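You operate a simulated robot arm through the tools that you are given. There is no shell and no other tool.

Carry out the task below with a simulated robot arm. There is one attempt and no reset: what you move stays moved.

Task
Clean the tee inside with the wool roll and brush flux into it.
Fine: the one in the wooden rack; put roll and brush back and the lid on the red pot.

It is judged by the outcome, as a careful person would: the job done as asked, and still so three seconds after it is handed in. It fails if anything else is knocked over, pushed out of place, dropped, spilled or broken. Lids that push on must go on centred and level and be pressed home; caps that screw on are set level and turned clockwise until they are tight.

Robot
A 6-joint arm with a two-finger gripper, fixed in place. Base frame: the origin is at the foot of the arm, x ahead of it, y to its left, z up. Units: m, degrees, N and s.
Its first joint turns from -166.0 to 166.0 degrees. Payload 1.71 kg.
The TCP is the grasp point between the finger pads, 0.02 m short of the fingertips. In the tool frame z runs along the fingers and y along their closing line. Largest opening 0.096 m; the body of the gripper starts 0.113 m behind the TCP.
Orientation is that of the tool frame in the base frame, as a unit quaternion [w, x, y, z]. With the fingers straight down and closing along the base's y, the tool's x points along the base's -x, its y along +y and its z along -z.

Tools
- The arm moves only by the tool play_rows. Its argument "moves" is text: rows parted by semicolons, each of 6 numbers parted by spaces: the shift along the tool's x, y, z in units of 300 mm (1.0 is 300 mm), then the turn, a rotation vector about the tool's x, y, z in units of 90 degrees (1.0 is 90 degrees). In form: tx ty tz ax ay az; .... A call has 1 to 20 rows; each row is the pose to reach, as a shift and turn from the pose commanded when the call began, along the tool's axes at that moment. "gripper" is the gripper command, from -1 (fully open) to 1 (shut), values between in proportion, set as the call begins (left out, the last holds). A call with a number of a shift or a turn outside -1 to 1 is refused whole. A row lasts 0.2 s, in which the tool goes at most 0.05 m and 8.6 degrees; a call with a longer step from one row to the next is refused whole, and so is a gripper value outside its range. Where a pose cannot be reached the arm comes as near as it can. A force on the tool above 40 N (or 10 N above the force at the start of the call, whichever is more), or a blocked arm, ends the call early, and 0.2 s more pass. Each finger travels about 0.045 m/s and halts on what it meets, pressing with about 33 N; the grip force reading is that of the motor and also rises with nothing between the fingers. The clock runs only during rows and for 0.2 s after the last one: add rows that repeat a pose to give the fingers time. It gives the time, the measured TCP pose, the force on the tool (base axes), the opening and the grip force at its end, in the units of the frame above (readings bear some noise), with the torque about the TCP (base axes, N m) and any sound that the robot's microphone picked up, and new pictures: "show" is both (left out), scene, wrist or none.
- Cameras (640 x 400 px; columns grow to the right, rows downward): "scene" is fixed at [0.4097, 0.6552, 1.4238]; the picture's right is [-0.94, -0.35, 0.00], its down [-0.18, 0.49, -0.85] and it looks along [0.30, -0.80, -0.52] (base axes); focal length 351 px, centre (320, 200). "wrist" rides on the gripper at [0.066, 0.014, -0.145] in the tool frame; the picture's right is [-0.21, 0.98, 0.00], its down [-0.88, -0.18, -0.45] and it looks along [-0.44, -0.09, 0.90] (tool axes); focal length 275 px, centre (320, 200). There is no depth. A picture from a camera that has moved, and an enlarged one, comes with that camera's place and axes in the base frame and with its lens. The place of the scene camera against the robot may be out by one fixed shift of up to 0.018 m in any direction.
- move_column(by): slides the trunk up (or, below 0, down) by that many m; the arm rides with it, the base frame stays. It gives what a move gives, with no picture.
- enlarge(camera, box): a new picture of the part [left, top, right, bottom] of that camera's present view, enlarged. It takes no simulated time.
- hand_in(): hands the job in; it is judged then, once.

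Nothing tells you positions but the pictures and the camera data. Unless the task says otherwise, let go and move clear before handing in.

The tools are called after "Request:" as a command line: name --argument value ..., lists and objects as JSON in quotes. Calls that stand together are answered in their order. play_rows: Moves the arm, as the interface text tells. Its arguments: {"type":"object","properties":{"moves":{"type":"string"},"gripper":{"type":"number"},"show":{"type":"string","enum":["both","scene","wrist","none"]}},"required":["moves"]} The other tools are called the same way: move_column (by) slides the trunk up or down; enlarge (camera, box) takes an enlarged picture of a part of a camera's view; hand_in () hands the job in.

At the start:

```text
time_s: 0.0
tcp_pos: [0.4675, 0.2709, 1.2299]
orientation: [0.0, 0.001, 1.0, 0.0]
force: [0.6, 0.1, 0.3]
ft_torque: [0.02, 0.03, 0.01]
opening: 0.0962
grip_force: 0.0
trunk travel left (down, up): [-0.2, 0.19]
```

scene: 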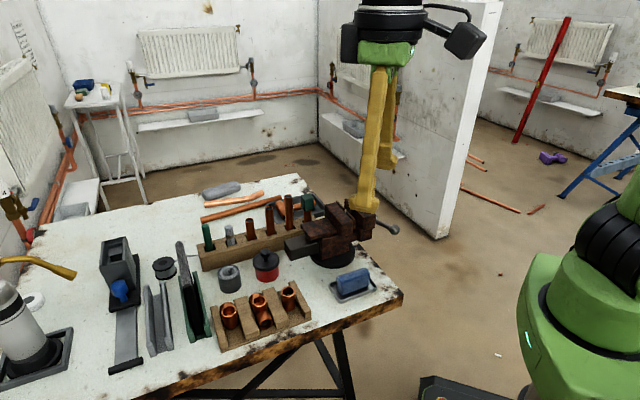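
wrist: 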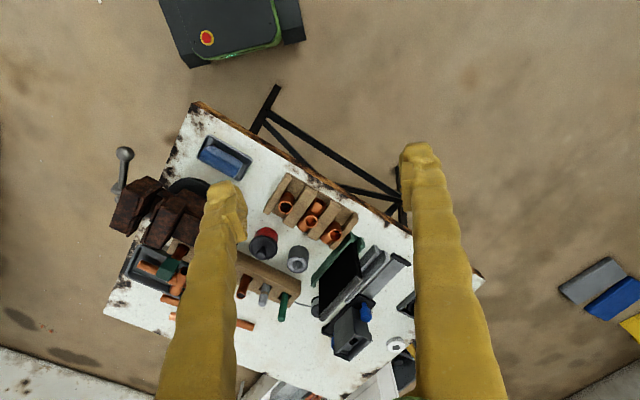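

I see a workbench with a wooden rack of copper fittings at the front, a wooden tool block with handled brushes behind it, a grey roll and a red pot. I'll enlarge the views to identify things before moving.

Request:
enlarge --camera "scene" --box '[190, 170, 350, 270]'

Request:
enlarge --camera "scene" --box '[190, 255, 350, 355]'

Request:
enlarge --camera "scene" --box '[80, 230, 240, 330]'

Request:
enlarge --camera "wrist" --box '[220, 160, 380, 260]'

Request:
enlarge --camera "wrist" --box '[110, 210, 270, 310]'

```text
4.00 times, centred on (270, 220) of scene
camera zoom: at [0.4097, 0.6552, 1.4238], right [-0.94, -0.35, 0.0], down [-0.18, 0.49, -0.85], along [0.3, -0.8, -0.52], focal length 1405 px, centre (520, 120)
```

zoom: 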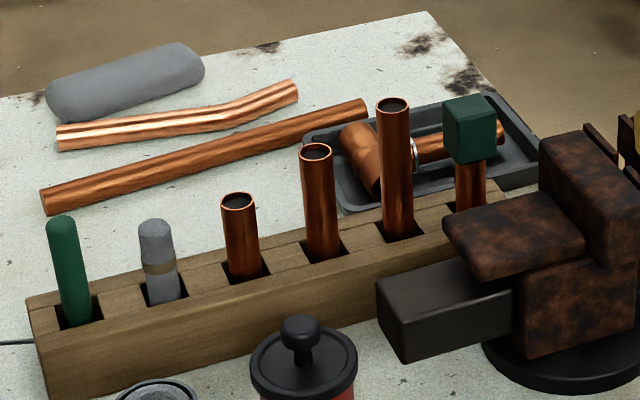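

```text
4.00 times, centred on (270, 305) of scene
camera zoom: at [0.4097, 0.6552, 1.4238], right [-0.94, -0.35, 0.0], down [-0.18, 0.49, -0.85], along [0.3, -0.8, -0.52], focal length 1405 px, centre (520, -220)
```

zoom: 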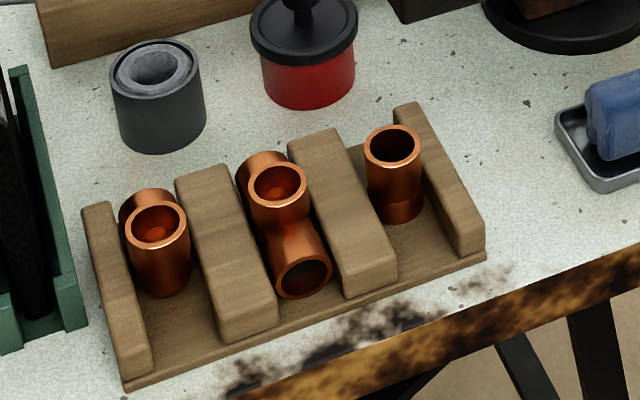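

```text
4.00 times, centred on (160, 280) of scene
camera zoom: at [0.4097, 0.6552, 1.4238], right [-0.94, -0.35, 0.0], down [-0.18, 0.49, -0.85], along [0.3, -0.8, -0.52], focal length 1405 px, centre (960, -120)
```

zoom: 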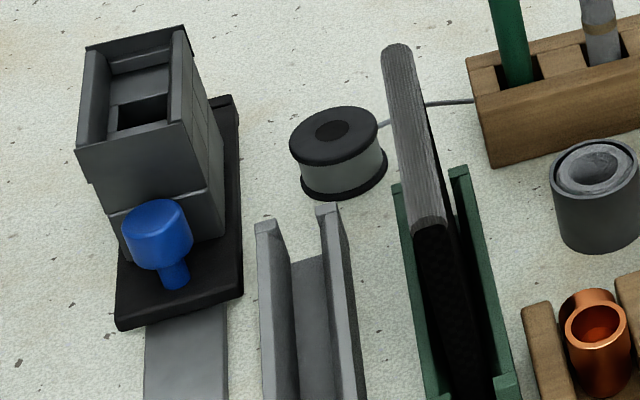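

```text
4.00 times, centred on (300, 210) of wrist
camera zoom: at [0.4027, 0.2848, 1.3751], right [0.21, 0.98, 0.0], down [0.88, -0.18, 0.44], along [0.43, -0.09, -0.9], focal length 1101 px, centre (400, 160)
```

zoom: 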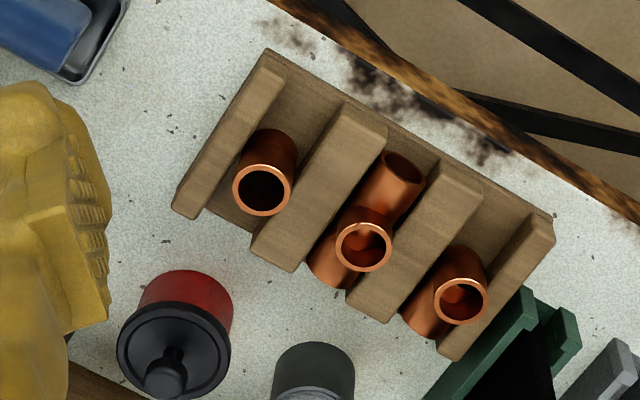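

```text
4.00 times, centred on (190, 260) of wrist
camera zoom: at [0.4027, 0.2848, 1.3751], right [0.21, 0.98, 0.0], down [0.88, -0.18, 0.44], along [0.43, -0.09, -0.9], focal length 1101 px, centre (840, -40)
```

zoom: 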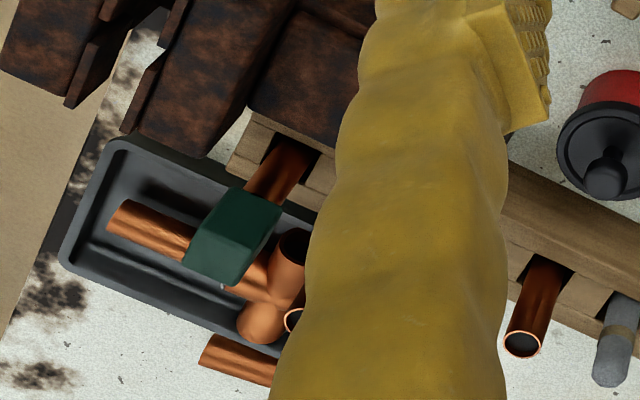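

The tee is the middle fitting in the wooden rack. The grey banded stick in the wooden block looks like the wool roll, the green stick is probably the brush, and the red pot has a black knobbed lid. I'll move to a better viewpoint to triangulate positions.

Request:
play_rows --moves "-0.02 -0.114 0.053 0 0 0; -0.04 -0.228 0.107 0 0 0; -0.06 -0.342 0.16 0 0 0; -0.08 -0.456 0.213 0 0 0; -0.108 -0.57 0.267 0 0 0; -0.108 -0.57 0.267 0 0 0" --show "both"

```text
time_s: 1.4
tcp_pos: [0.4876, 0.0991, 1.155]
orientation: [0.006, 0.0, 1.0, 0.0]
force: [1.3, 0.2, 0.3]
ft_torque: [-0.02, 0.14, 0.0]
opening: 0.096
grip_force: 0.1
trunk travel left (down, up): [-0.2, 0.19]
camera wrist: at [0.4197, 0.113, 1.299], right [0.21, 0.98, 0.0], down [0.87, -0.18, 0.45], along [0.45, -0.09, -0.89], focal length 275 px, centre (320, 200)
```

scene: 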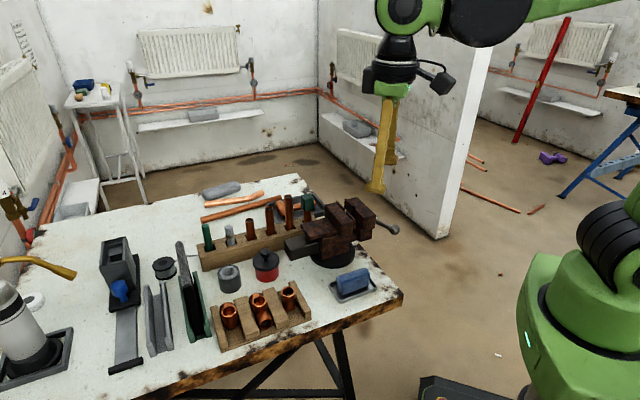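
wrist: 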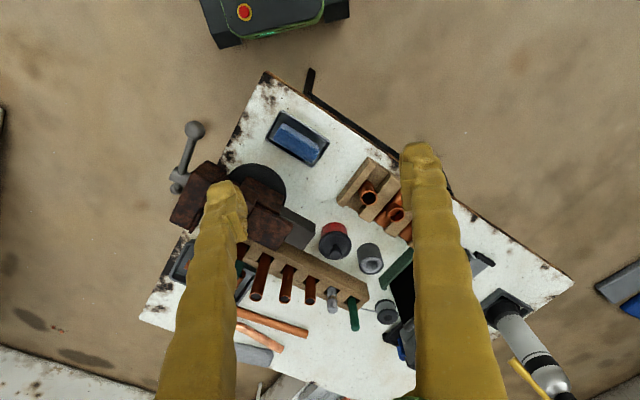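

The view is good: pot, wool cup, wooden block and rack are all seen. I'll enlarge to measure them.

Request:
enlarge --camera "wrist" --box '[230, 210, 390, 310]'

Request:
enlarge --camera "wrist" --box '[260, 150, 420, 250]'

Request:
enlarge --camera "wrist" --box '[220, 260, 380, 360]'

```text
4.00 times, centred on (310, 260) of wrist
camera zoom: at [0.4197, 0.113, 1.299], right [0.21, 0.98, 0.0], down [0.87, -0.18, 0.45], along [0.45, -0.09, -0.89], focal length 1101 px, centre (360, -40)
```

zoom: 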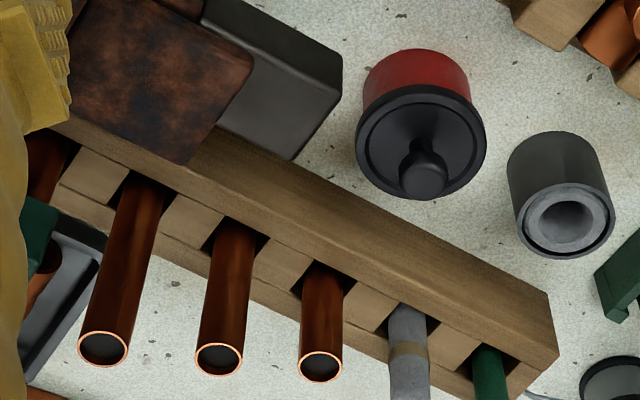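

```text
4.00 times, centred on (340, 200) of wrist
camera zoom: at [0.4197, 0.113, 1.299], right [0.21, 0.98, 0.0], down [0.87, -0.18, 0.45], along [0.45, -0.09, -0.89], focal length 1101 px, centre (240, 200)
```

zoom: 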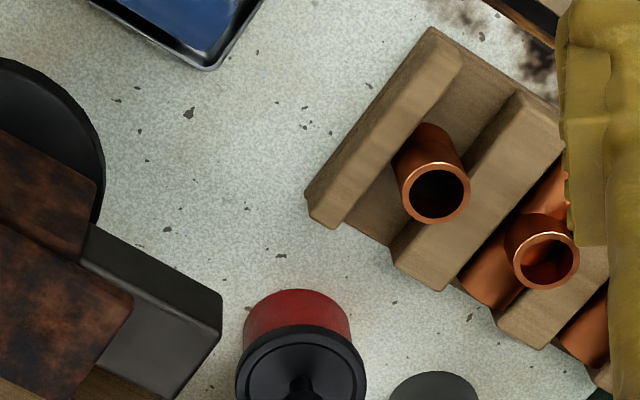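

```text
4.00 times, centred on (300, 310) of wrist
camera zoom: at [0.4197, 0.113, 1.299], right [0.21, 0.98, 0.0], down [0.87, -0.18, 0.45], along [0.45, -0.09, -0.89], focal length 1101 px, centre (400, -240)
```

zoom: 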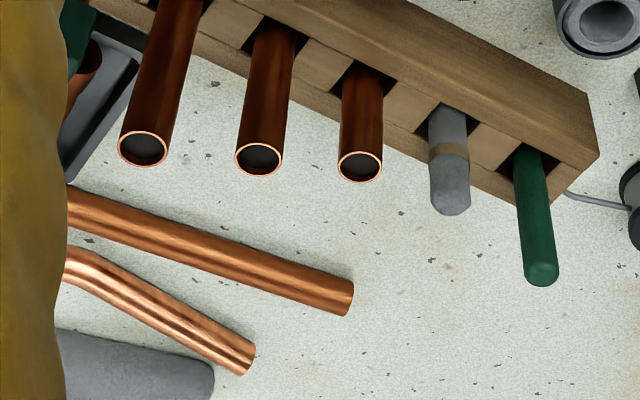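

The geometry from the two wrist views agrees: pot knob near (0.755, 0.075, 0.87), table top near 0.80. I'll hold still for a moment to see how well the arm settles, then move closer.

Request:
play_rows --moves "0 0 0 0 0 0; 0 0 0 0 0 0" --show "none"

```text
time_s: 2.0
tcp_pos: [0.4852, 0.1006, 1.1557]
orientation: [0.007, 0.0, 1.0, 0.0]
force: [0.4, -0.6, 0.3]
ft_torque: [0.01, -0.01, 0.01]
opening: 0.0959
grip_force: 0.0
trunk travel left (down, up): [-0.2, 0.19]
```

The arm stays about 15 mm short here, so that pose is at a limit. I'll move farther out and lower for a closer view of the rack and block.

Request:
play_rows --moves "-0.033 0 0.07 0 0 0; -0.066 0 0.14 0 0 0; -0.1 0 0.21 0 0 0; -0.133 0 0.28 0 0 0; -0.167 0 0.35 0 0 0; -0.167 0 0.35 0 0 0" --show "wrist"

```text
time_s: 3.4
tcp_pos: [0.5355, 0.0993, 1.0523]
orientation: [0.006, 0.001, 1.0, 0.001]
force: [-0.1, -0.7, -0.3]
ft_torque: [0.02, -0.01, -0.01]
opening: 0.0961
grip_force: 0.0
trunk travel left (down, up): [-0.2, 0.19]
camera wrist: at [0.4686, 0.1135, 1.1965], right [0.21, 0.98, 0.0], down [0.87, -0.18, 0.46], along [0.45, -0.09, -0.89], focal length 275 px, centre (320, 200)
```

wrist: 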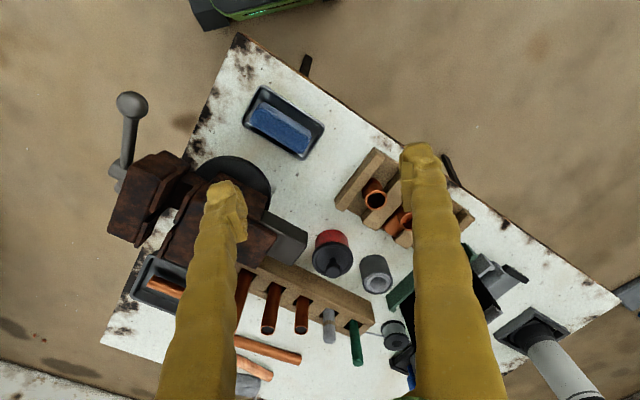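

The arm holds a constant offset of roughly 14 mm with a 0.7° tilt. I'll test whether a small correcting command removes it.

Request:
play_rows --moves "-0.024 0 0.012 0 0.004 0; -0.048 0 0.025 0 0.0076 0; -0.048 0 0.025 0 0.0076 0; -0.048 0 0.025 0 0.0076 0" --show "none"

```text
time_s: 4.4
tcp_pos: [0.5502, 0.1009, 1.0452]
orientation: [0.001, 0.0, 1.0, 0.0]
force: [0.5, -0.4, -0.6]
ft_torque: [0.01, 0.01, 0.01]
opening: 0.0959
grip_force: 0.0
trunk travel left (down, up): [-0.2, 0.19]
```

The correction worked, so I can servo precisely. Next a look with the rack in the middle of the wrist picture.

Request:
play_rows --moves "0 0.1 0 0 0 0; 0 0.2 0 0 0 0; 0 0.3 0 0 0 0; 0 0.4 0 0 0 0; 0 0.4 0 0 0 0; 0 0.4 0 0 0 0" --show "wrist"

Request:
enlarge --camera "wrist" --box '[240, 130, 400, 230]'

Request:
enlarge --camera "wrist" --box '[240, 230, 400, 330]'

```text
time_s: 5.8
tcp_pos: [0.5488, 0.2201, 1.0459]
orientation: [0.0, 0.0, 1.0, 0.0]
force: [0.8, 0.3, -0.6]
ft_torque: [-0.01, -0.01, -0.02]
opening: 0.0961
grip_force: 0.0
trunk travel left (down, up): [-0.2, 0.19]
camera wrist: at [0.4843, 0.2337, 1.1905], right [0.21, 0.98, 0.0], down [0.88, -0.18, 0.45], along [0.44, -0.09, -0.9], focal length 275 px, centre (320, 200)
```

wrist: 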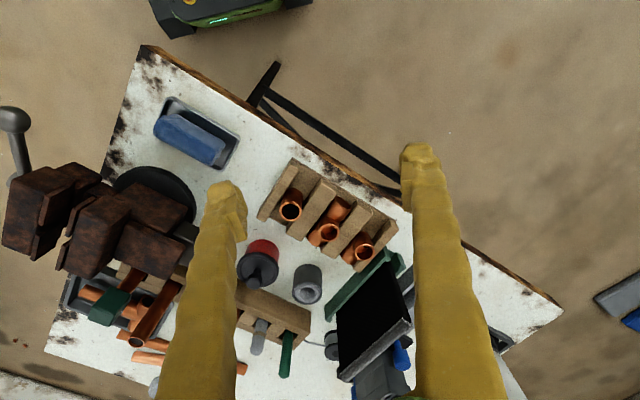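

```text
4.00 times, centred on (320, 180) of wrist
camera zoom: at [0.4843, 0.2337, 1.1905], right [0.21, 0.98, 0.0], down [0.88, -0.18, 0.45], along [0.44, -0.09, -0.9], focal length 1101 px, centre (320, 280)
```

zoom: 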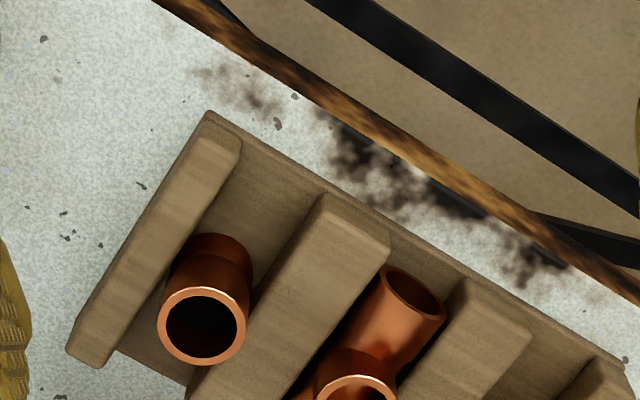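

```text
4.00 times, centred on (320, 280) of wrist
camera zoom: at [0.4843, 0.2337, 1.1905], right [0.21, 0.98, 0.0], down [0.88, -0.18, 0.45], along [0.44, -0.09, -0.9], focal length 1101 px, centre (320, -120)
```

zoom: 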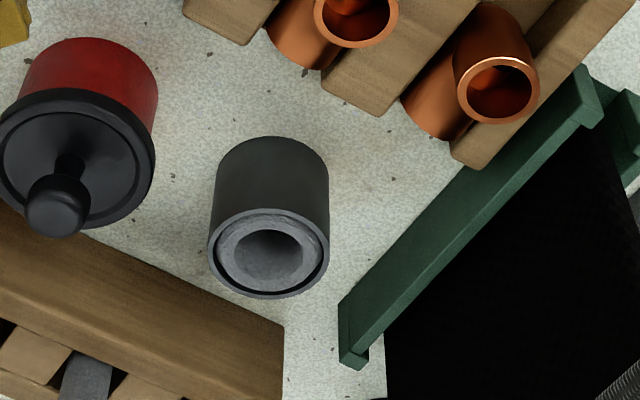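

The tee mouth triangulates near (0.70, 0.20, 0.85), with about 30 mm outer diameter. Now a closer look at the wooden block with the roll and brush.

Request:
play_rows --moves "-0.09 -0.094 0.003 0 0 0; -0.18 -0.187 0.006 0 0 0; -0.27 -0.28 0.01 0 0 0; -0.35 -0.374 0.015 0 0 0; -0.437 -0.467 0.02 0 0 0; -0.437 -0.467 0.02 0 0 0; -0.437 -0.467 0.02 0 0 0" --show "wrist"

Request:
enlarge --camera "wrist" --box '[240, 180, 400, 280]'

Request:
enlarge --camera "wrist" --box '[240, 110, 400, 210]'

```text
time_s: 7.4
tcp_pos: [0.6812, 0.0812, 1.0375]
orientation: [0.002, 0.0, 1.0, 0.0]
force: [0.5, -0.2, 0.3]
ft_torque: [0.01, -0.02, 0.04]
opening: 0.0961
grip_force: 0.1
trunk travel left (down, up): [-0.2, 0.19]
camera wrist: at [0.6152, 0.0938, 1.1837], right [0.21, 0.98, 0.0], down [0.88, -0.18, 0.45], along [0.44, -0.09, -0.9], focal length 275 px, centre (320, 200)
```

wrist: 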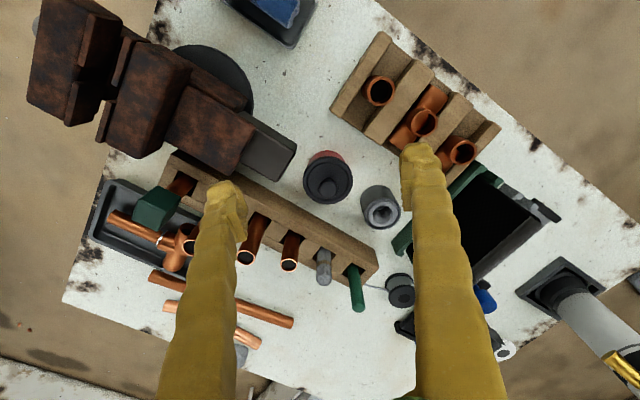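

```text
4.00 times, centred on (320, 230) of wrist
camera zoom: at [0.6152, 0.0938, 1.1837], right [0.21, 0.98, 0.0], down [0.88, -0.18, 0.45], along [0.44, -0.09, -0.9], focal length 1101 px, centre (320, 80)
```

zoom: 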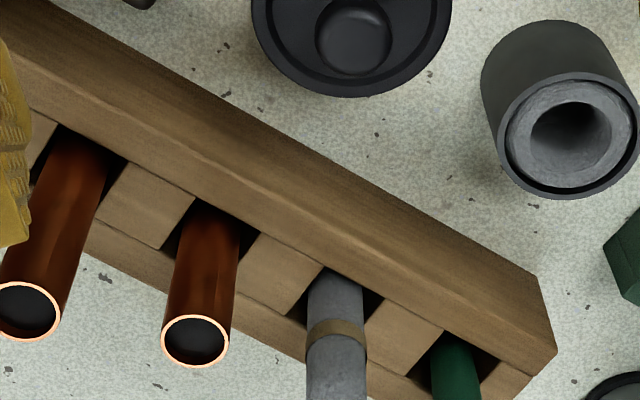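

```text
4.00 times, centred on (320, 160) of wrist
camera zoom: at [0.6152, 0.0938, 1.1837], right [0.21, 0.98, 0.0], down [0.88, -0.18, 0.45], along [0.44, -0.09, -0.9], focal length 1101 px, centre (320, 360)
```

zoom: 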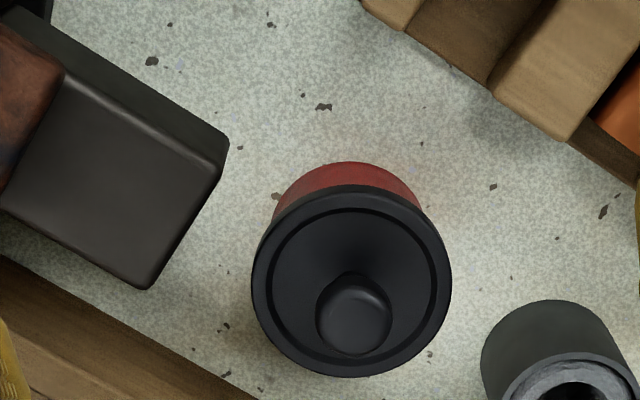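

I see the banded grey stick and the green stick in the block. Let me enlarge these and the dark cup to be sure what each is.

Request:
enlarge --camera "wrist" --box '[290, 235, 386, 315]'

Request:
enlarge --camera "wrist" --box '[350, 170, 430, 240]'

Request:
enlarge --camera "scene" --box '[195, 210, 295, 300]'

Request:
enlarge --camera "scene" --box '[195, 175, 265, 230]'

```text
5.00 times, centred on (338, 275) of wrist
camera zoom: at [0.6152, 0.0938, 1.1837], right [0.21, 0.98, 0.0], down [0.88, -0.18, 0.45], along [0.44, -0.09, -0.9], focal length 1376 px, centre (230, -175)
```

zoom: 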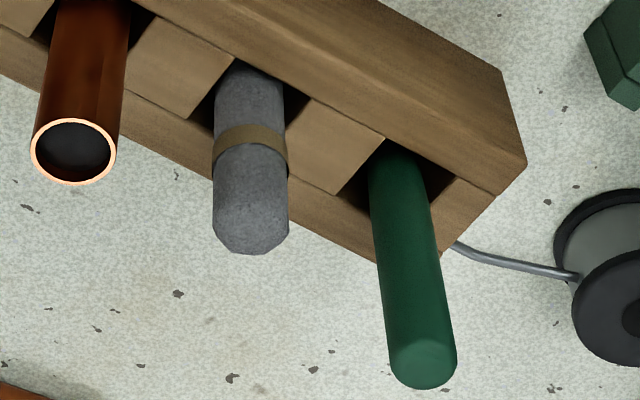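

```text
5.71 times, centred on (390, 205) of wrist
camera zoom: at [0.6152, 0.0938, 1.1837], right [0.21, 0.98, 0.0], down [0.88, -0.18, 0.45], along [0.44, -0.09, -0.9], focal length 1573 px, centre (-80, 171)
```

zoom: 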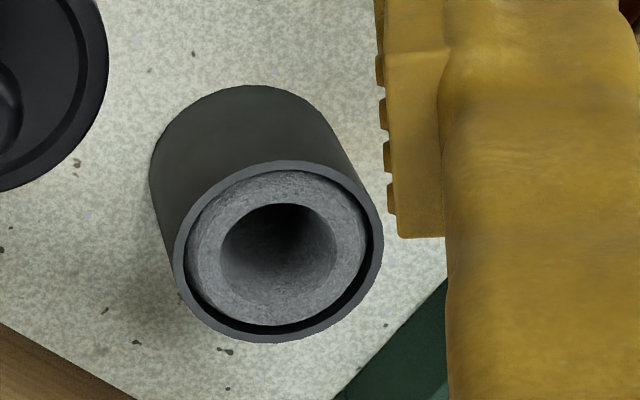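

```text
4.44 times, centred on (245, 255) of scene
camera zoom: at [0.4097, 0.6552, 1.4238], right [-0.94, -0.35, 0.0], down [-0.18, 0.49, -0.85], along [0.3, -0.8, -0.52], focal length 1562 px, centre (653, -44)
```

zoom: 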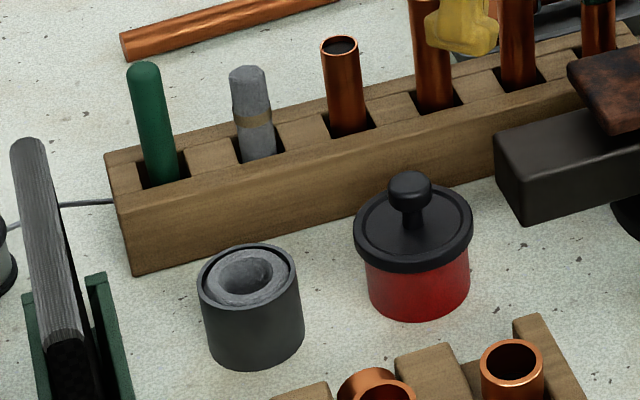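

```text
7.27 times, centred on (230, 202) of scene
camera zoom: at [0.4097, 0.6552, 1.4238], right [-0.94, -0.35, 0.0], down [-0.18, 0.49, -0.85], along [0.3, -0.8, -0.52], focal length 2555 px, centre (974, 182)
```

zoom: 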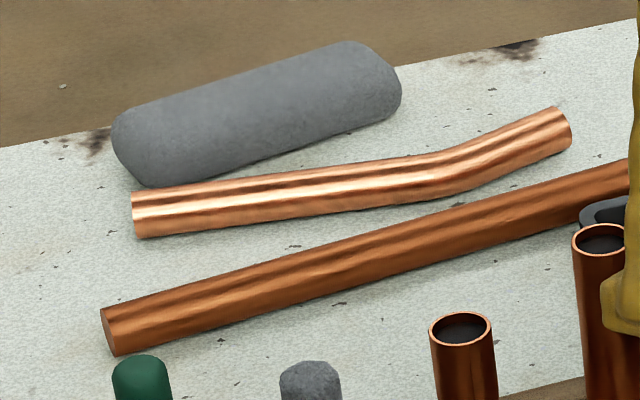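

The roll is the grey banded stick (top near 0.885, 0.043, 0.890) and the brush is the green stick (top near 0.913, 0.084, 0.918). The dark cup is only a pipe-end cleaner. Next a close view of the tee to fix its mouth and geometry.

Request:
play_rows --moves "0.05 0.1 0.03 0 0 0; 0.1 0.2 0.06 0 0 0; 0.15 0.3 0.09 0 0 0; 0.204 0.396 0.125 0 0 0; 0.204 0.396 0.125 0 0 0; 0.204 0.396 0.125 0 0 0" --show "wrist"

Request:
enlarge --camera "wrist" --box '[250, 140, 390, 228]'

```text
time_s: 8.8
tcp_pos: [0.6201, 0.2001, 1.0008]
orientation: [0.001, -0.001, 1.0, 0.0]
force: [0.0, -0.4, 0.2]
ft_torque: [0.01, 0.02, 0.01]
opening: 0.096
grip_force: 0.0
trunk travel left (down, up): [-0.2, 0.19]
camera wrist: at [0.5539, 0.2129, 1.146], right [0.21, 0.98, 0.0], down [0.88, -0.18, 0.45], along [0.44, -0.09, -0.9], focal length 275 px, centre (320, 200)
```

wrist: 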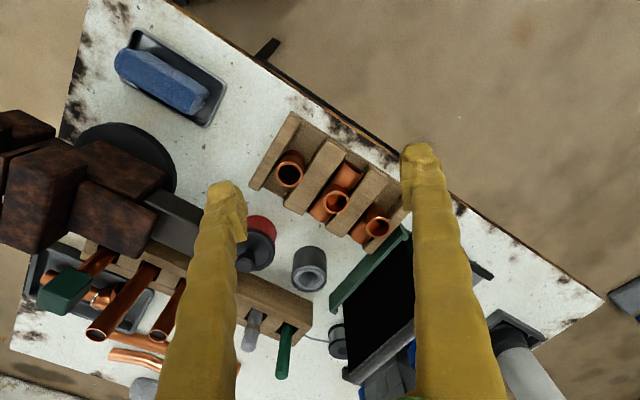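

```text
4.55 times, centred on (320, 184) of wrist
camera zoom: at [0.5539, 0.2129, 1.146], right [0.21, 0.98, 0.0], down [0.88, -0.18, 0.45], along [0.44, -0.09, -0.9], focal length 1251 px, centre (320, 273)
```

zoom: 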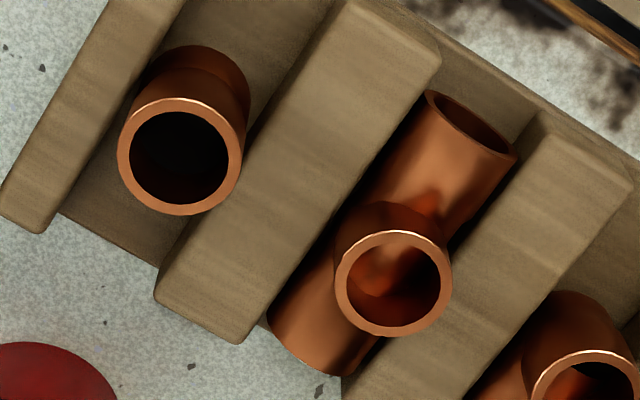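

The tee's run lies along the slot with its branch mouth facing up at about (0.7045, 0.201, 0.852); bore is about 25 mm and the roll about 21 mm. I'll now rotate the gripper to close across the wooden block and hover above the wool roll.

Request:
play_rows --moves "-0.11 -0.065 0 0 0 -0.077; -0.22 -0.13 0 0 0 -0.154; -0.33 -0.196 0 0 0 -0.231; -0.44 -0.262 0 0 0 -0.309; -0.55 -0.327 0 0 0 -0.387; -0.66 -0.392 0 0 0 -0.464; -0.77 -0.457 0 0 0 -0.542; -0.883 -0.523 0 0 0 -0.619; -0.883 -0.523 0 0 0 -0.619; -0.883 -0.523 0 0 0 -0.619" --show "both"

Request:
enlarge --camera "wrist" --box '[240, 90, 400, 190]'

```text
time_s: 11.0
tcp_pos: [0.8841, 0.0433, 1.0022]
orientation: [0.001, -0.468, 0.884, 0.0]
force: [-0.1, 0.0, 0.0]
ft_torque: [-0.02, -0.04, -0.03]
opening: 0.0959
grip_force: 0.0
trunk travel left (down, up): [-0.2, 0.19]
camera wrist: at [0.8356, -0.0046, 1.1468], right [-0.69, 0.72, 0.0], down [0.64, 0.62, 0.45], along [0.32, 0.31, -0.9], focal length 275 px, centre (320, 200)
```

scene: 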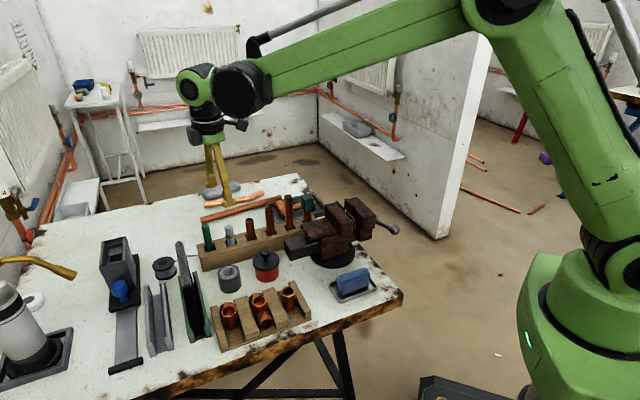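
wrist: 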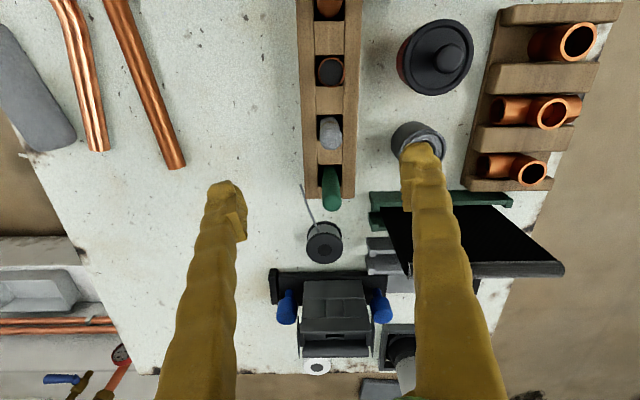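

```text
4.00 times, centred on (320, 140) of wrist
camera zoom: at [0.8356, -0.0046, 1.1468], right [-0.69, 0.72, 0.0], down [0.64, 0.62, 0.45], along [0.32, 0.31, -0.9], focal length 1101 px, centre (320, 440)
```

zoom: 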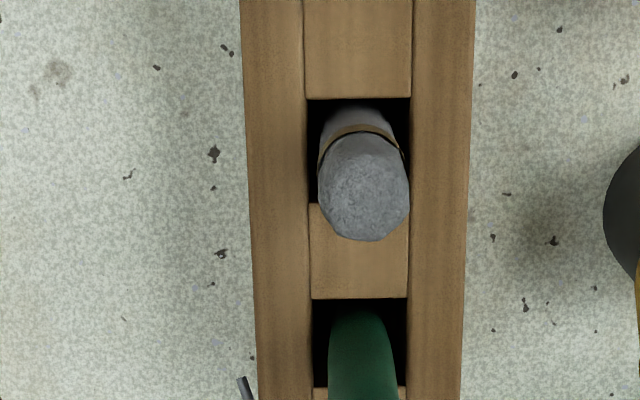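

From straight above, the block's axis is at about 45° and the roll stands at about (0.873, 0.0465) in its slot. I'll correct yaw and position and descend part-way to check.

Request:
play_rows --moves "0.006 0.018 0 0 0 0.062; 0.012 0.0367 0 0 0 0.1244; 0.012 0.0367 0.12 0 0 0.1244; 0.012 0.0367 0.2 0 0 0.1244; 0.012 0.0367 0.2 0 0 0.1244" --show "wrist"

Request:
enlarge --camera "wrist" --box '[240, 100, 400, 200]'

```text
time_s: 12.2
tcp_pos: [0.8736, 0.0454, 0.942]
orientation: [0.001, -0.379, 0.925, 0.001]
force: [-0.2, -0.4, -0.1]
ft_torque: [0.05, 0.01, -0.02]
opening: 0.096
grip_force: 0.1
trunk travel left (down, up): [-0.2, 0.19]
camera wrist: at [0.8172, 0.009, 1.0863], right [-0.54, 0.84, 0.0], down [0.75, 0.48, 0.45], along [0.38, 0.24, -0.9], focal length 275 px, centre (320, 200)
```

wrist: 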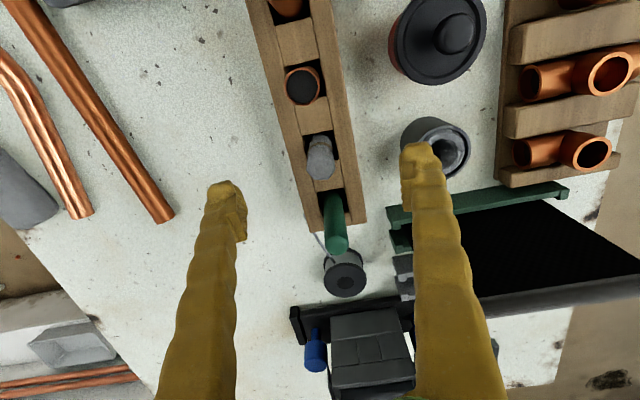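

```text
4.00 times, centred on (320, 150) of wrist
camera zoom: at [0.8172, 0.009, 1.0863], right [-0.54, 0.84, 0.0], down [0.75, 0.48, 0.45], along [0.38, 0.24, -0.9], focal length 1101 px, centre (320, 400)
```

zoom: 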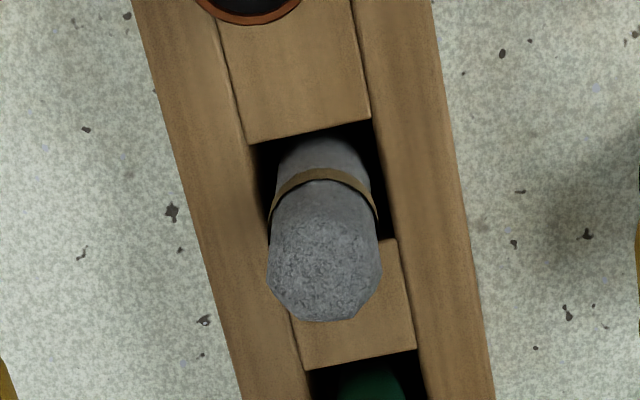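

I'm centred on the roll within about 2 mm; block top is near z 0.854 and the roll's top near 0.893. I'll descend to grip its upper 25–30 mm.

Request:
play_rows --moves "-0.006 0.002 0.06 0 0 0; -0.006 0.002 0.12 0 0 0; -0.006 0.002 0.187 0 0 0; -0.006 0.002 0.187 0 0 0; -0.006 0.002 0.187 0 0 0" --show "wrist"

Request:
enlarge --camera "wrist" --box '[240, 120, 400, 220]'

```text
time_s: 13.4
tcp_pos: [0.8732, 0.0464, 0.8862]
orientation: [0.001, -0.378, 0.926, 0.0]
force: [-1.0, 0.2, -0.5]
ft_torque: [0.03, 0.0, -0.02]
opening: 0.0959
grip_force: 0.0
trunk travel left (down, up): [-0.2, 0.19]
camera wrist: at [0.8178, 0.0109, 1.0306], right [-0.54, 0.84, 0.0], down [0.75, 0.48, 0.45], along [0.38, 0.24, -0.9], focal length 275 px, centre (320, 200)
```

wrist: 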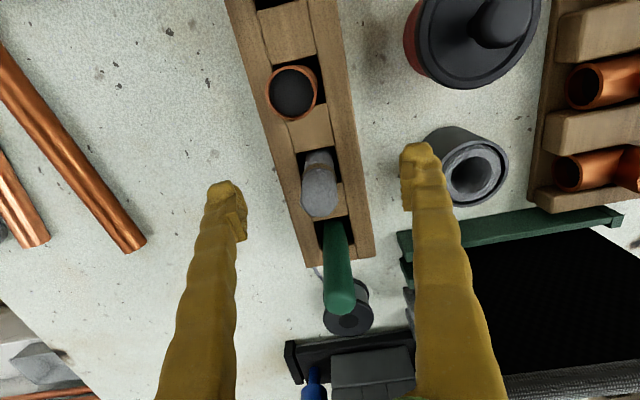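

```text
4.00 times, centred on (320, 170) of wrist
camera zoom: at [0.8178, 0.0109, 1.0306], right [-0.54, 0.84, 0.0], down [0.75, 0.48, 0.45], along [0.38, 0.24, -0.9], focal length 1101 px, centre (320, 320)
```

zoom: 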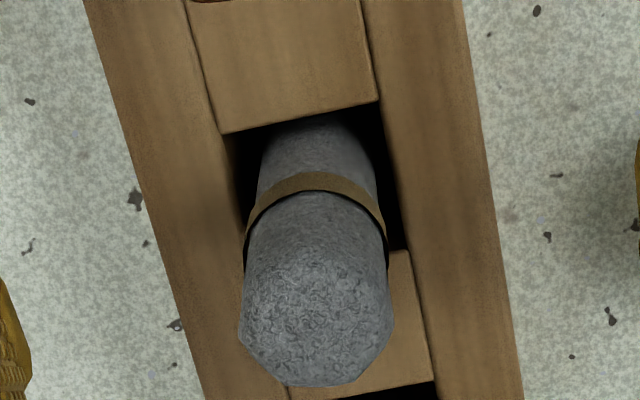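

The roll sits centred between the open fingers with clearance on all sides. Closing the gripper now.

Request:
play_rows --moves "0 0 0 0 0 0; 0 0 0 0 0 0; 0 0 0 0 0 0; 0 0 0 0 0 0; 0 0 0 0 0 0; 0 0 0 0 0 0; 0 0 0 0 0 0" --gripper 1 --show "wrist"

```text
time_s: 15.0
tcp_pos: [0.8734, 0.0475, 0.885]
orientation: [0.001, -0.38, 0.925, 0.0]
force: [0.8, 0.8, -0.6]
ft_torque: [0.03, 0.01, -0.04]
opening: 0.0187
grip_force: 33.0
trunk travel left (down, up): [-0.2, 0.19]
camera wrist: at [0.8178, 0.0109, 1.0306], right [-0.54, 0.84, 0.0], down [0.75, 0.48, 0.45], along [0.38, 0.24, -0.9], focal length 275 px, centre (320, 200)
```

wrist: 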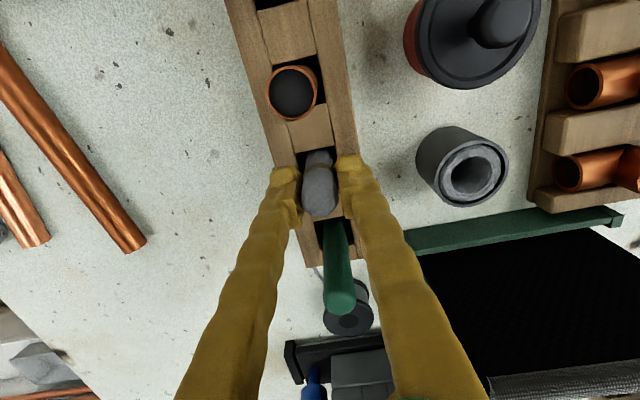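

The roll is gripped at 18.7 mm. I'll lift it straight up out of the slot and look at its length.

Request:
play_rows --moves "0 0 -0.06 0 0 0; 0 0 -0.13 0 0 0; 0 0 -0.2 0 0 0; 0 0 -0.3 0 0 0; 0 0 -0.4 0 0 0; 0 0 -0.5 0 0 0; 0 0 -0.5 0 0 0" --show "both"

Request:
enlarge --camera "scene" --box '[170, 130, 290, 270]'

Request:
enlarge --camera "wrist" --box '[240, 90, 400, 190]'

```text
time_s: 16.6
tcp_pos: [0.8733, 0.047, 1.0359]
orientation: [0.001, -0.378, 0.926, 0.0]
force: [-0.9, -0.1, -0.1]
ft_torque: [0.03, -0.01, -0.02]
opening: 0.0185
grip_force: 32.8
trunk travel left (down, up): [-0.2, 0.19]
camera wrist: at [0.8171, 0.0112, 1.1814], right [-0.54, 0.84, 0.0], down [0.75, 0.48, 0.45], along [0.38, 0.24, -0.9], focal length 275 px, centre (320, 200)
```

scene: 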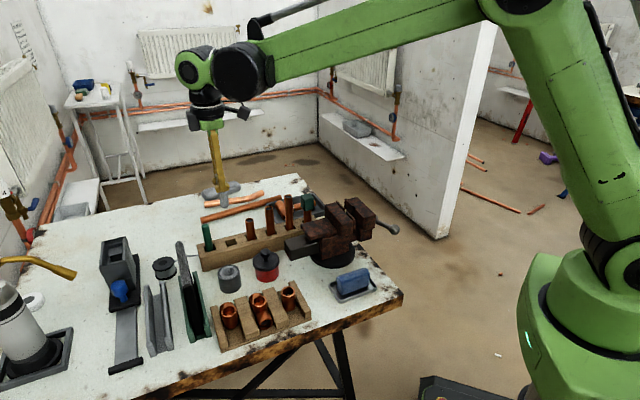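
wrist: 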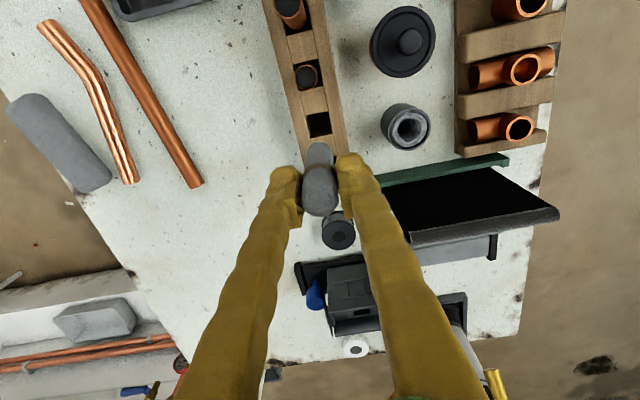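

```text
2.86 times, centred on (230, 200) of scene
camera zoom: at [0.4097, 0.6552, 1.4238], right [-0.94, -0.35, 0.0], down [-0.18, 0.49, -0.85], along [0.3, -0.8, -0.52], focal length 1004 px, centre (577, 200)
```

zoom: 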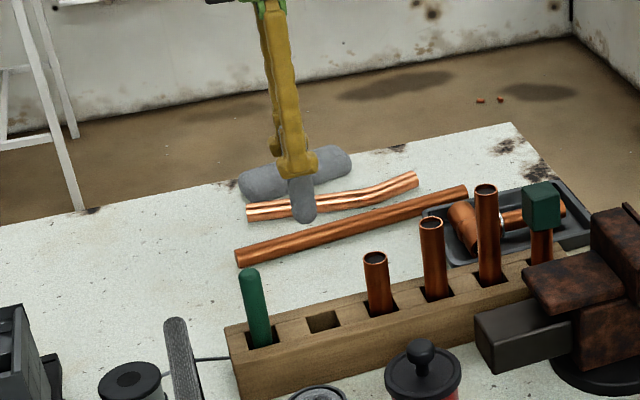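

```text
4.00 times, centred on (320, 140) of wrist
camera zoom: at [0.8171, 0.0112, 1.1814], right [-0.54, 0.84, 0.0], down [0.75, 0.48, 0.45], along [0.38, 0.24, -0.9], focal length 1101 px, centre (320, 440)
```

zoom: 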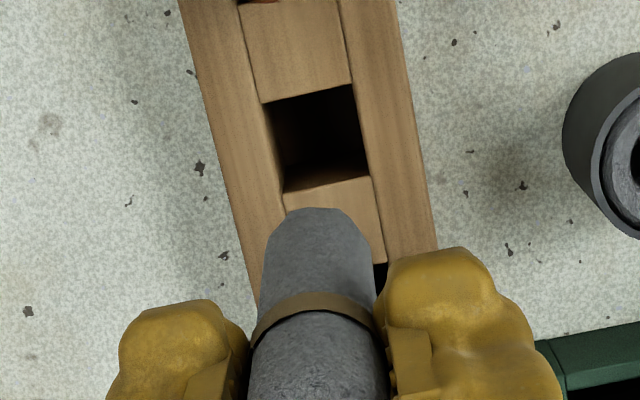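

The roll came out cleanly; it extends about 75 mm below the TCP. Next I carry it across to hover above the tee mouth.

Request:
play_rows --moves "0.007 0.13 0.02 0 0 0; 0.014 0.26 0.04 0 0 0; 0.021 0.39 0.06 0 0 0; 0.028 0.52 0.08 0 0 0; 0.035 0.65 0.1 0 0 0; 0.041 0.76 0.12 0 0 0; 0.041 0.76 0.12 0 0 0; 0.041 0.76 0.12 0 0 0" --show "both"

Request:
enlarge --camera "wrist" --box '[240, 90, 400, 190]'

Request:
enlarge --camera "scene" --box '[200, 225, 330, 325]'

```text
time_s: 18.4
tcp_pos: [0.7064, 0.2003, 1.0012]
orientation: [0.001, -0.379, 0.925, 0.001]
force: [-0.8, 0.6, -0.2]
ft_torque: [0.01, -0.04, 0.01]
opening: 0.0185
grip_force: 32.8
trunk travel left (down, up): [-0.2, 0.19]
camera wrist: at [0.6501, 0.164, 1.1452], right [-0.54, 0.84, 0.0], down [0.75, 0.48, 0.45], along [0.38, 0.24, -0.9], focal length 275 px, centre (320, 200)
```

scene: 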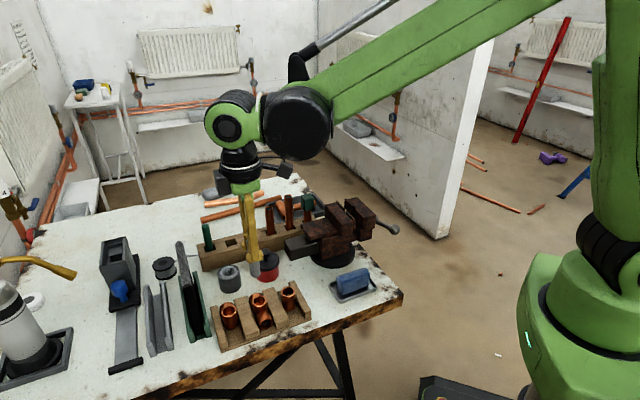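
wrist: 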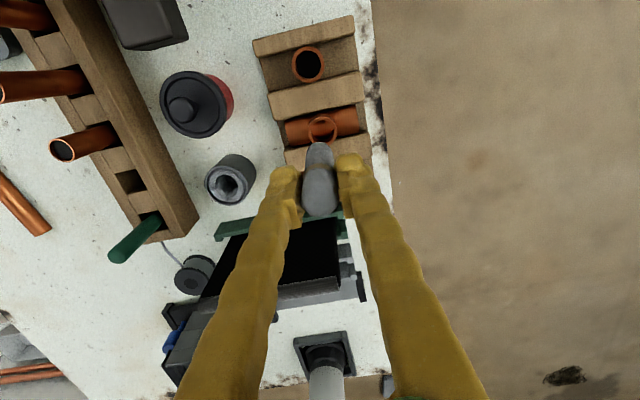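

```text
4.00 times, centred on (320, 140) of wrist
camera zoom: at [0.6501, 0.164, 1.1452], right [-0.54, 0.84, 0.0], down [0.75, 0.48, 0.45], along [0.38, 0.24, -0.9], focal length 1101 px, centre (320, 440)
```

zoom: 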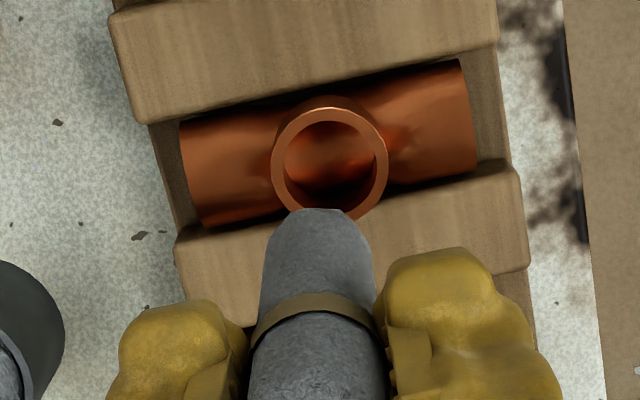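

```text
4.00 times, centred on (265, 275) of scene
camera zoom: at [0.4097, 0.6552, 1.4238], right [-0.94, -0.35, 0.0], down [-0.18, 0.49, -0.85], along [0.3, -0.8, -0.52], focal length 1405 px, centre (540, -100)
```

zoom: 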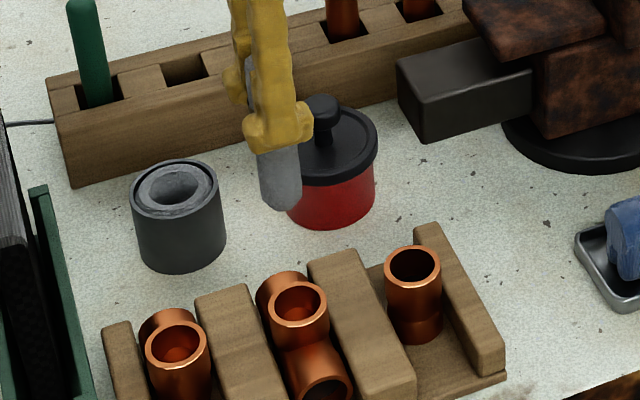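

The mouth is about 4 mm off my TCP here. I'll correct and lower until the roll's end is about 1 cm above the mouth, then check.

Request:
play_rows --moves "0.0093 0.0113 0.07 0 0 0; 0.0093 0.0113 0.14 0 0 0; 0.0093 0.0113 0.205 0 0 0; 0.0093 0.0113 0.205 0 0 0; 0.0093 0.0113 0.205 0 0 0" --show "both"

Request:
enlarge --camera "wrist" --box '[260, 100, 388, 180]'

Request:
enlarge --camera "scene" --box '[215, 245, 311, 305]'

```text
time_s: 19.6
tcp_pos: [0.7022, 0.2018, 0.937]
orientation: [0.001, -0.379, 0.925, 0.001]
force: [0.1, 0.9, -1.1]
ft_torque: [-0.02, -0.04, -0.02]
opening: 0.0188
grip_force: 33.2
trunk travel left (down, up): [-0.2, 0.19]
camera wrist: at [0.6452, 0.1649, 1.0831], right [-0.54, 0.84, 0.0], down [0.75, 0.48, 0.45], along [0.38, 0.24, -0.9], focal length 275 px, centre (320, 200)
```

scene: 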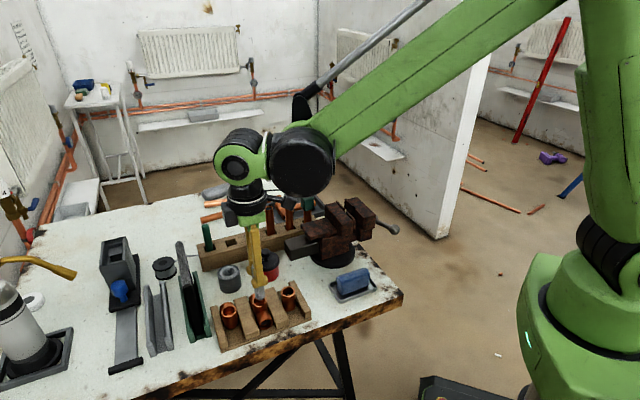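
wrist: 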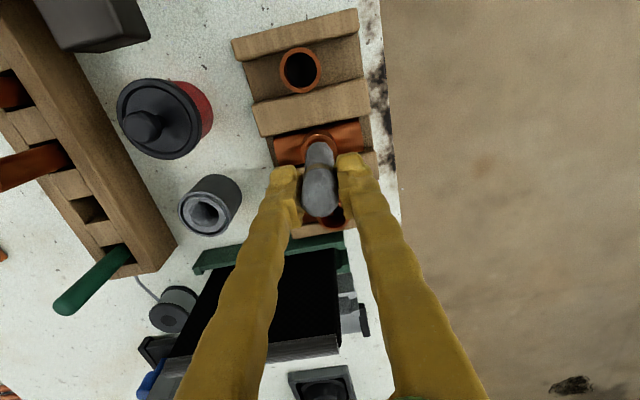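

```text
5.00 times, centred on (324, 140) of wrist
camera zoom: at [0.6452, 0.1649, 1.0831], right [-0.54, 0.84, 0.0], down [0.75, 0.48, 0.45], along [0.38, 0.24, -0.9], focal length 1376 px, centre (300, 500)
```

zoom: 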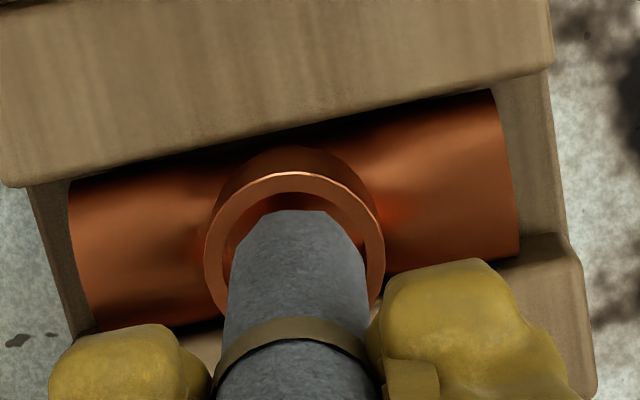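

```text
6.67 times, centred on (263, 275) of scene
camera zoom: at [0.4097, 0.6552, 1.4238], right [-0.94, -0.35, 0.0], down [-0.18, 0.49, -0.85], along [0.3, -0.8, -0.52], focal length 2342 px, centre (700, -300)
```

zoom: 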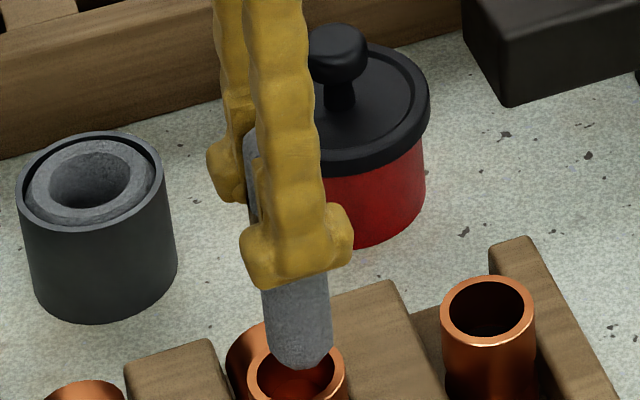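

Roll and mouth look aligned to within about 1.5 mm (clearance is about 2.5 mm). I'll lower the roll slowly into the tee.

Request:
play_rows --moves "-0.003 0 0.03 0 0 0; -0.003 0 0.06 0 0 0; -0.003 0 0.09 0 0 0; -0.003 0 0.12 0 0 0; -0.003 0 0.14 0 0 0; -0.003 0 0.14 0 0 0" --show "both"

Request:
enlarge --camera "wrist" --box '[260, 110, 388, 190]'

Request:
enlarge --camera "scene" --box '[215, 260, 311, 320]'

```text
time_s: 20.6
tcp_pos: [0.6876, 0.2029, 0.9173]
orientation: [0.009, -0.379, 0.925, -0.003]
force: [0.3, 3.1, 6.2]
ft_torque: [0.25, -0.05, -0.03]
opening: 0.0184
grip_force: 33.0
trunk travel left (down, up): [-0.2, 0.19]
stopped in row 5: the force on the tool passed its limit at 48 N (the readings are from after the stop); the commanded pose is now the measured one
camera wrist: at [0.6285, 0.1658, 1.0612], right [-0.54, 0.84, -0.01], down [0.75, 0.48, 0.46], along [0.39, 0.24, -0.89], focal length 275 px, centre (320, 200)
```

scene: 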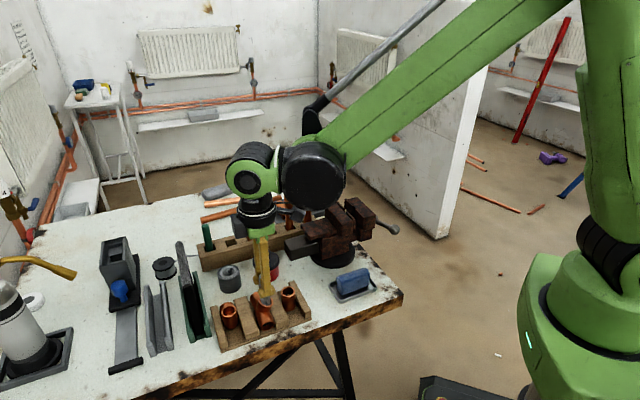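
wrist: 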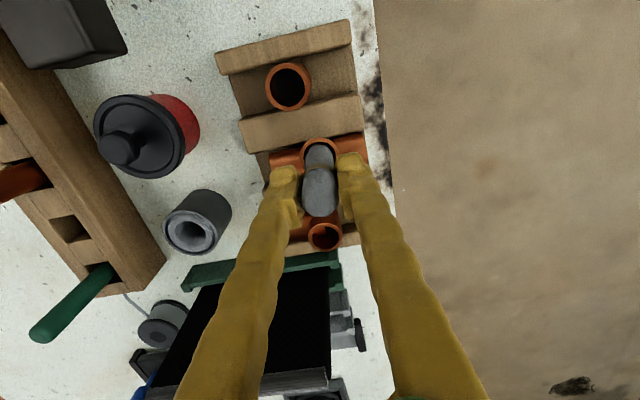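

```text
5.00 times, centred on (324, 150) of wrist
camera zoom: at [0.6285, 0.1658, 1.0612], right [-0.54, 0.84, -0.01], down [0.75, 0.48, 0.46], along [0.39, 0.24, -0.89], focal length 1376 px, centre (300, 450)
```

zoom: 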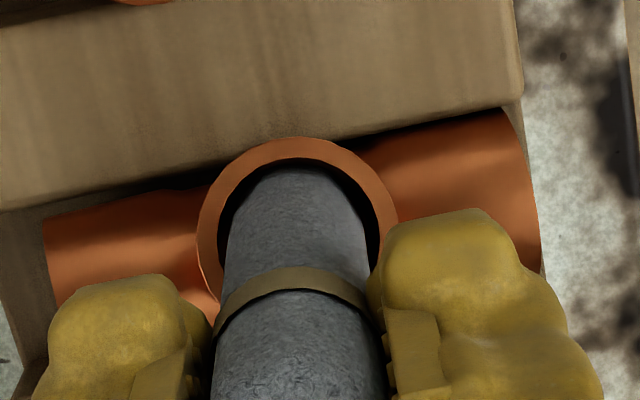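

```text
6.67 times, centred on (263, 290) of scene
camera zoom: at [0.4097, 0.6552, 1.4238], right [-0.94, -0.35, 0.0], down [-0.18, 0.49, -0.85], along [0.3, -0.8, -0.52], focal length 2342 px, centre (700, -400)
```

zoom: 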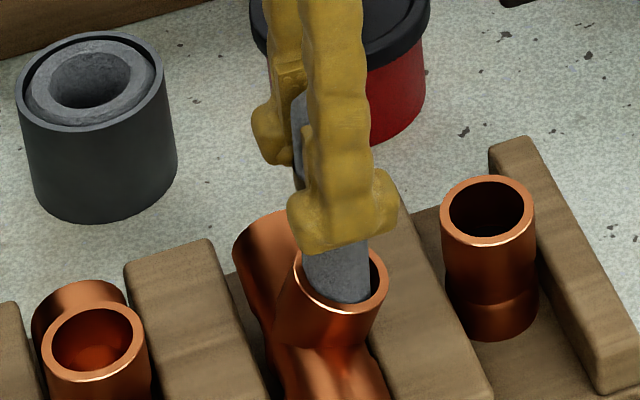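

The roll entered the mouth but the push exceeded the limit and the arm was deflected; the tee may have shifted. Let me look closely before doing anything else.

Request:
enlarge --camera "scene" --box '[205, 265, 325, 355]'

Request:
enlarge --camera "wrist" --box '[200, 10, 400, 260]'

```text
4.44 times, centred on (265, 310) of scene
camera zoom: at [0.4097, 0.6552, 1.4238], right [-0.94, -0.35, 0.0], down [-0.18, 0.49, -0.85], along [0.3, -0.8, -0.52], focal length 1562 px, centre (564, -289)
```

zoom: 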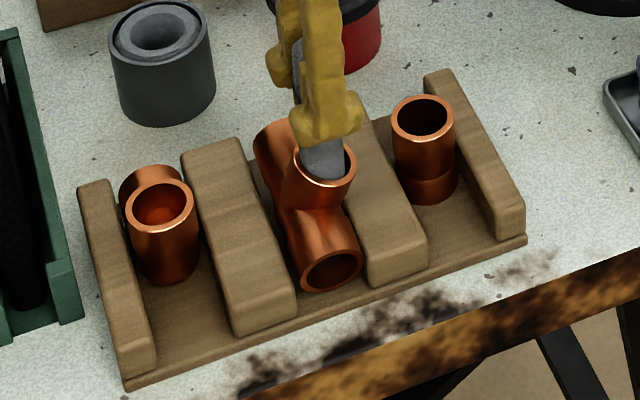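

```text
1.60 times, centred on (300, 135) of wrist
camera zoom: at [0.6285, 0.1658, 1.0612], right [-0.54, 0.84, -0.01], down [0.75, 0.48, 0.46], along [0.39, 0.24, -0.89], focal length 440 px, centre (352, 304)
```

zoom: 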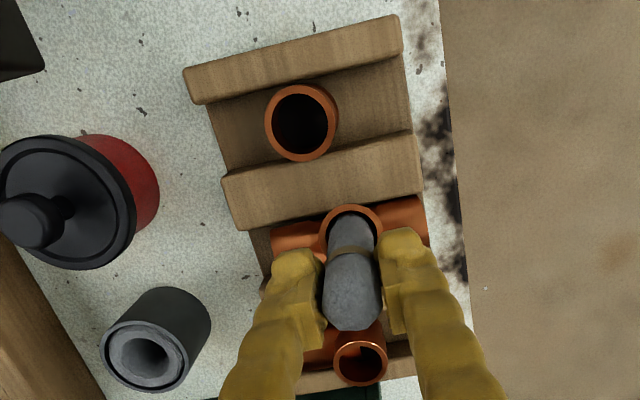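

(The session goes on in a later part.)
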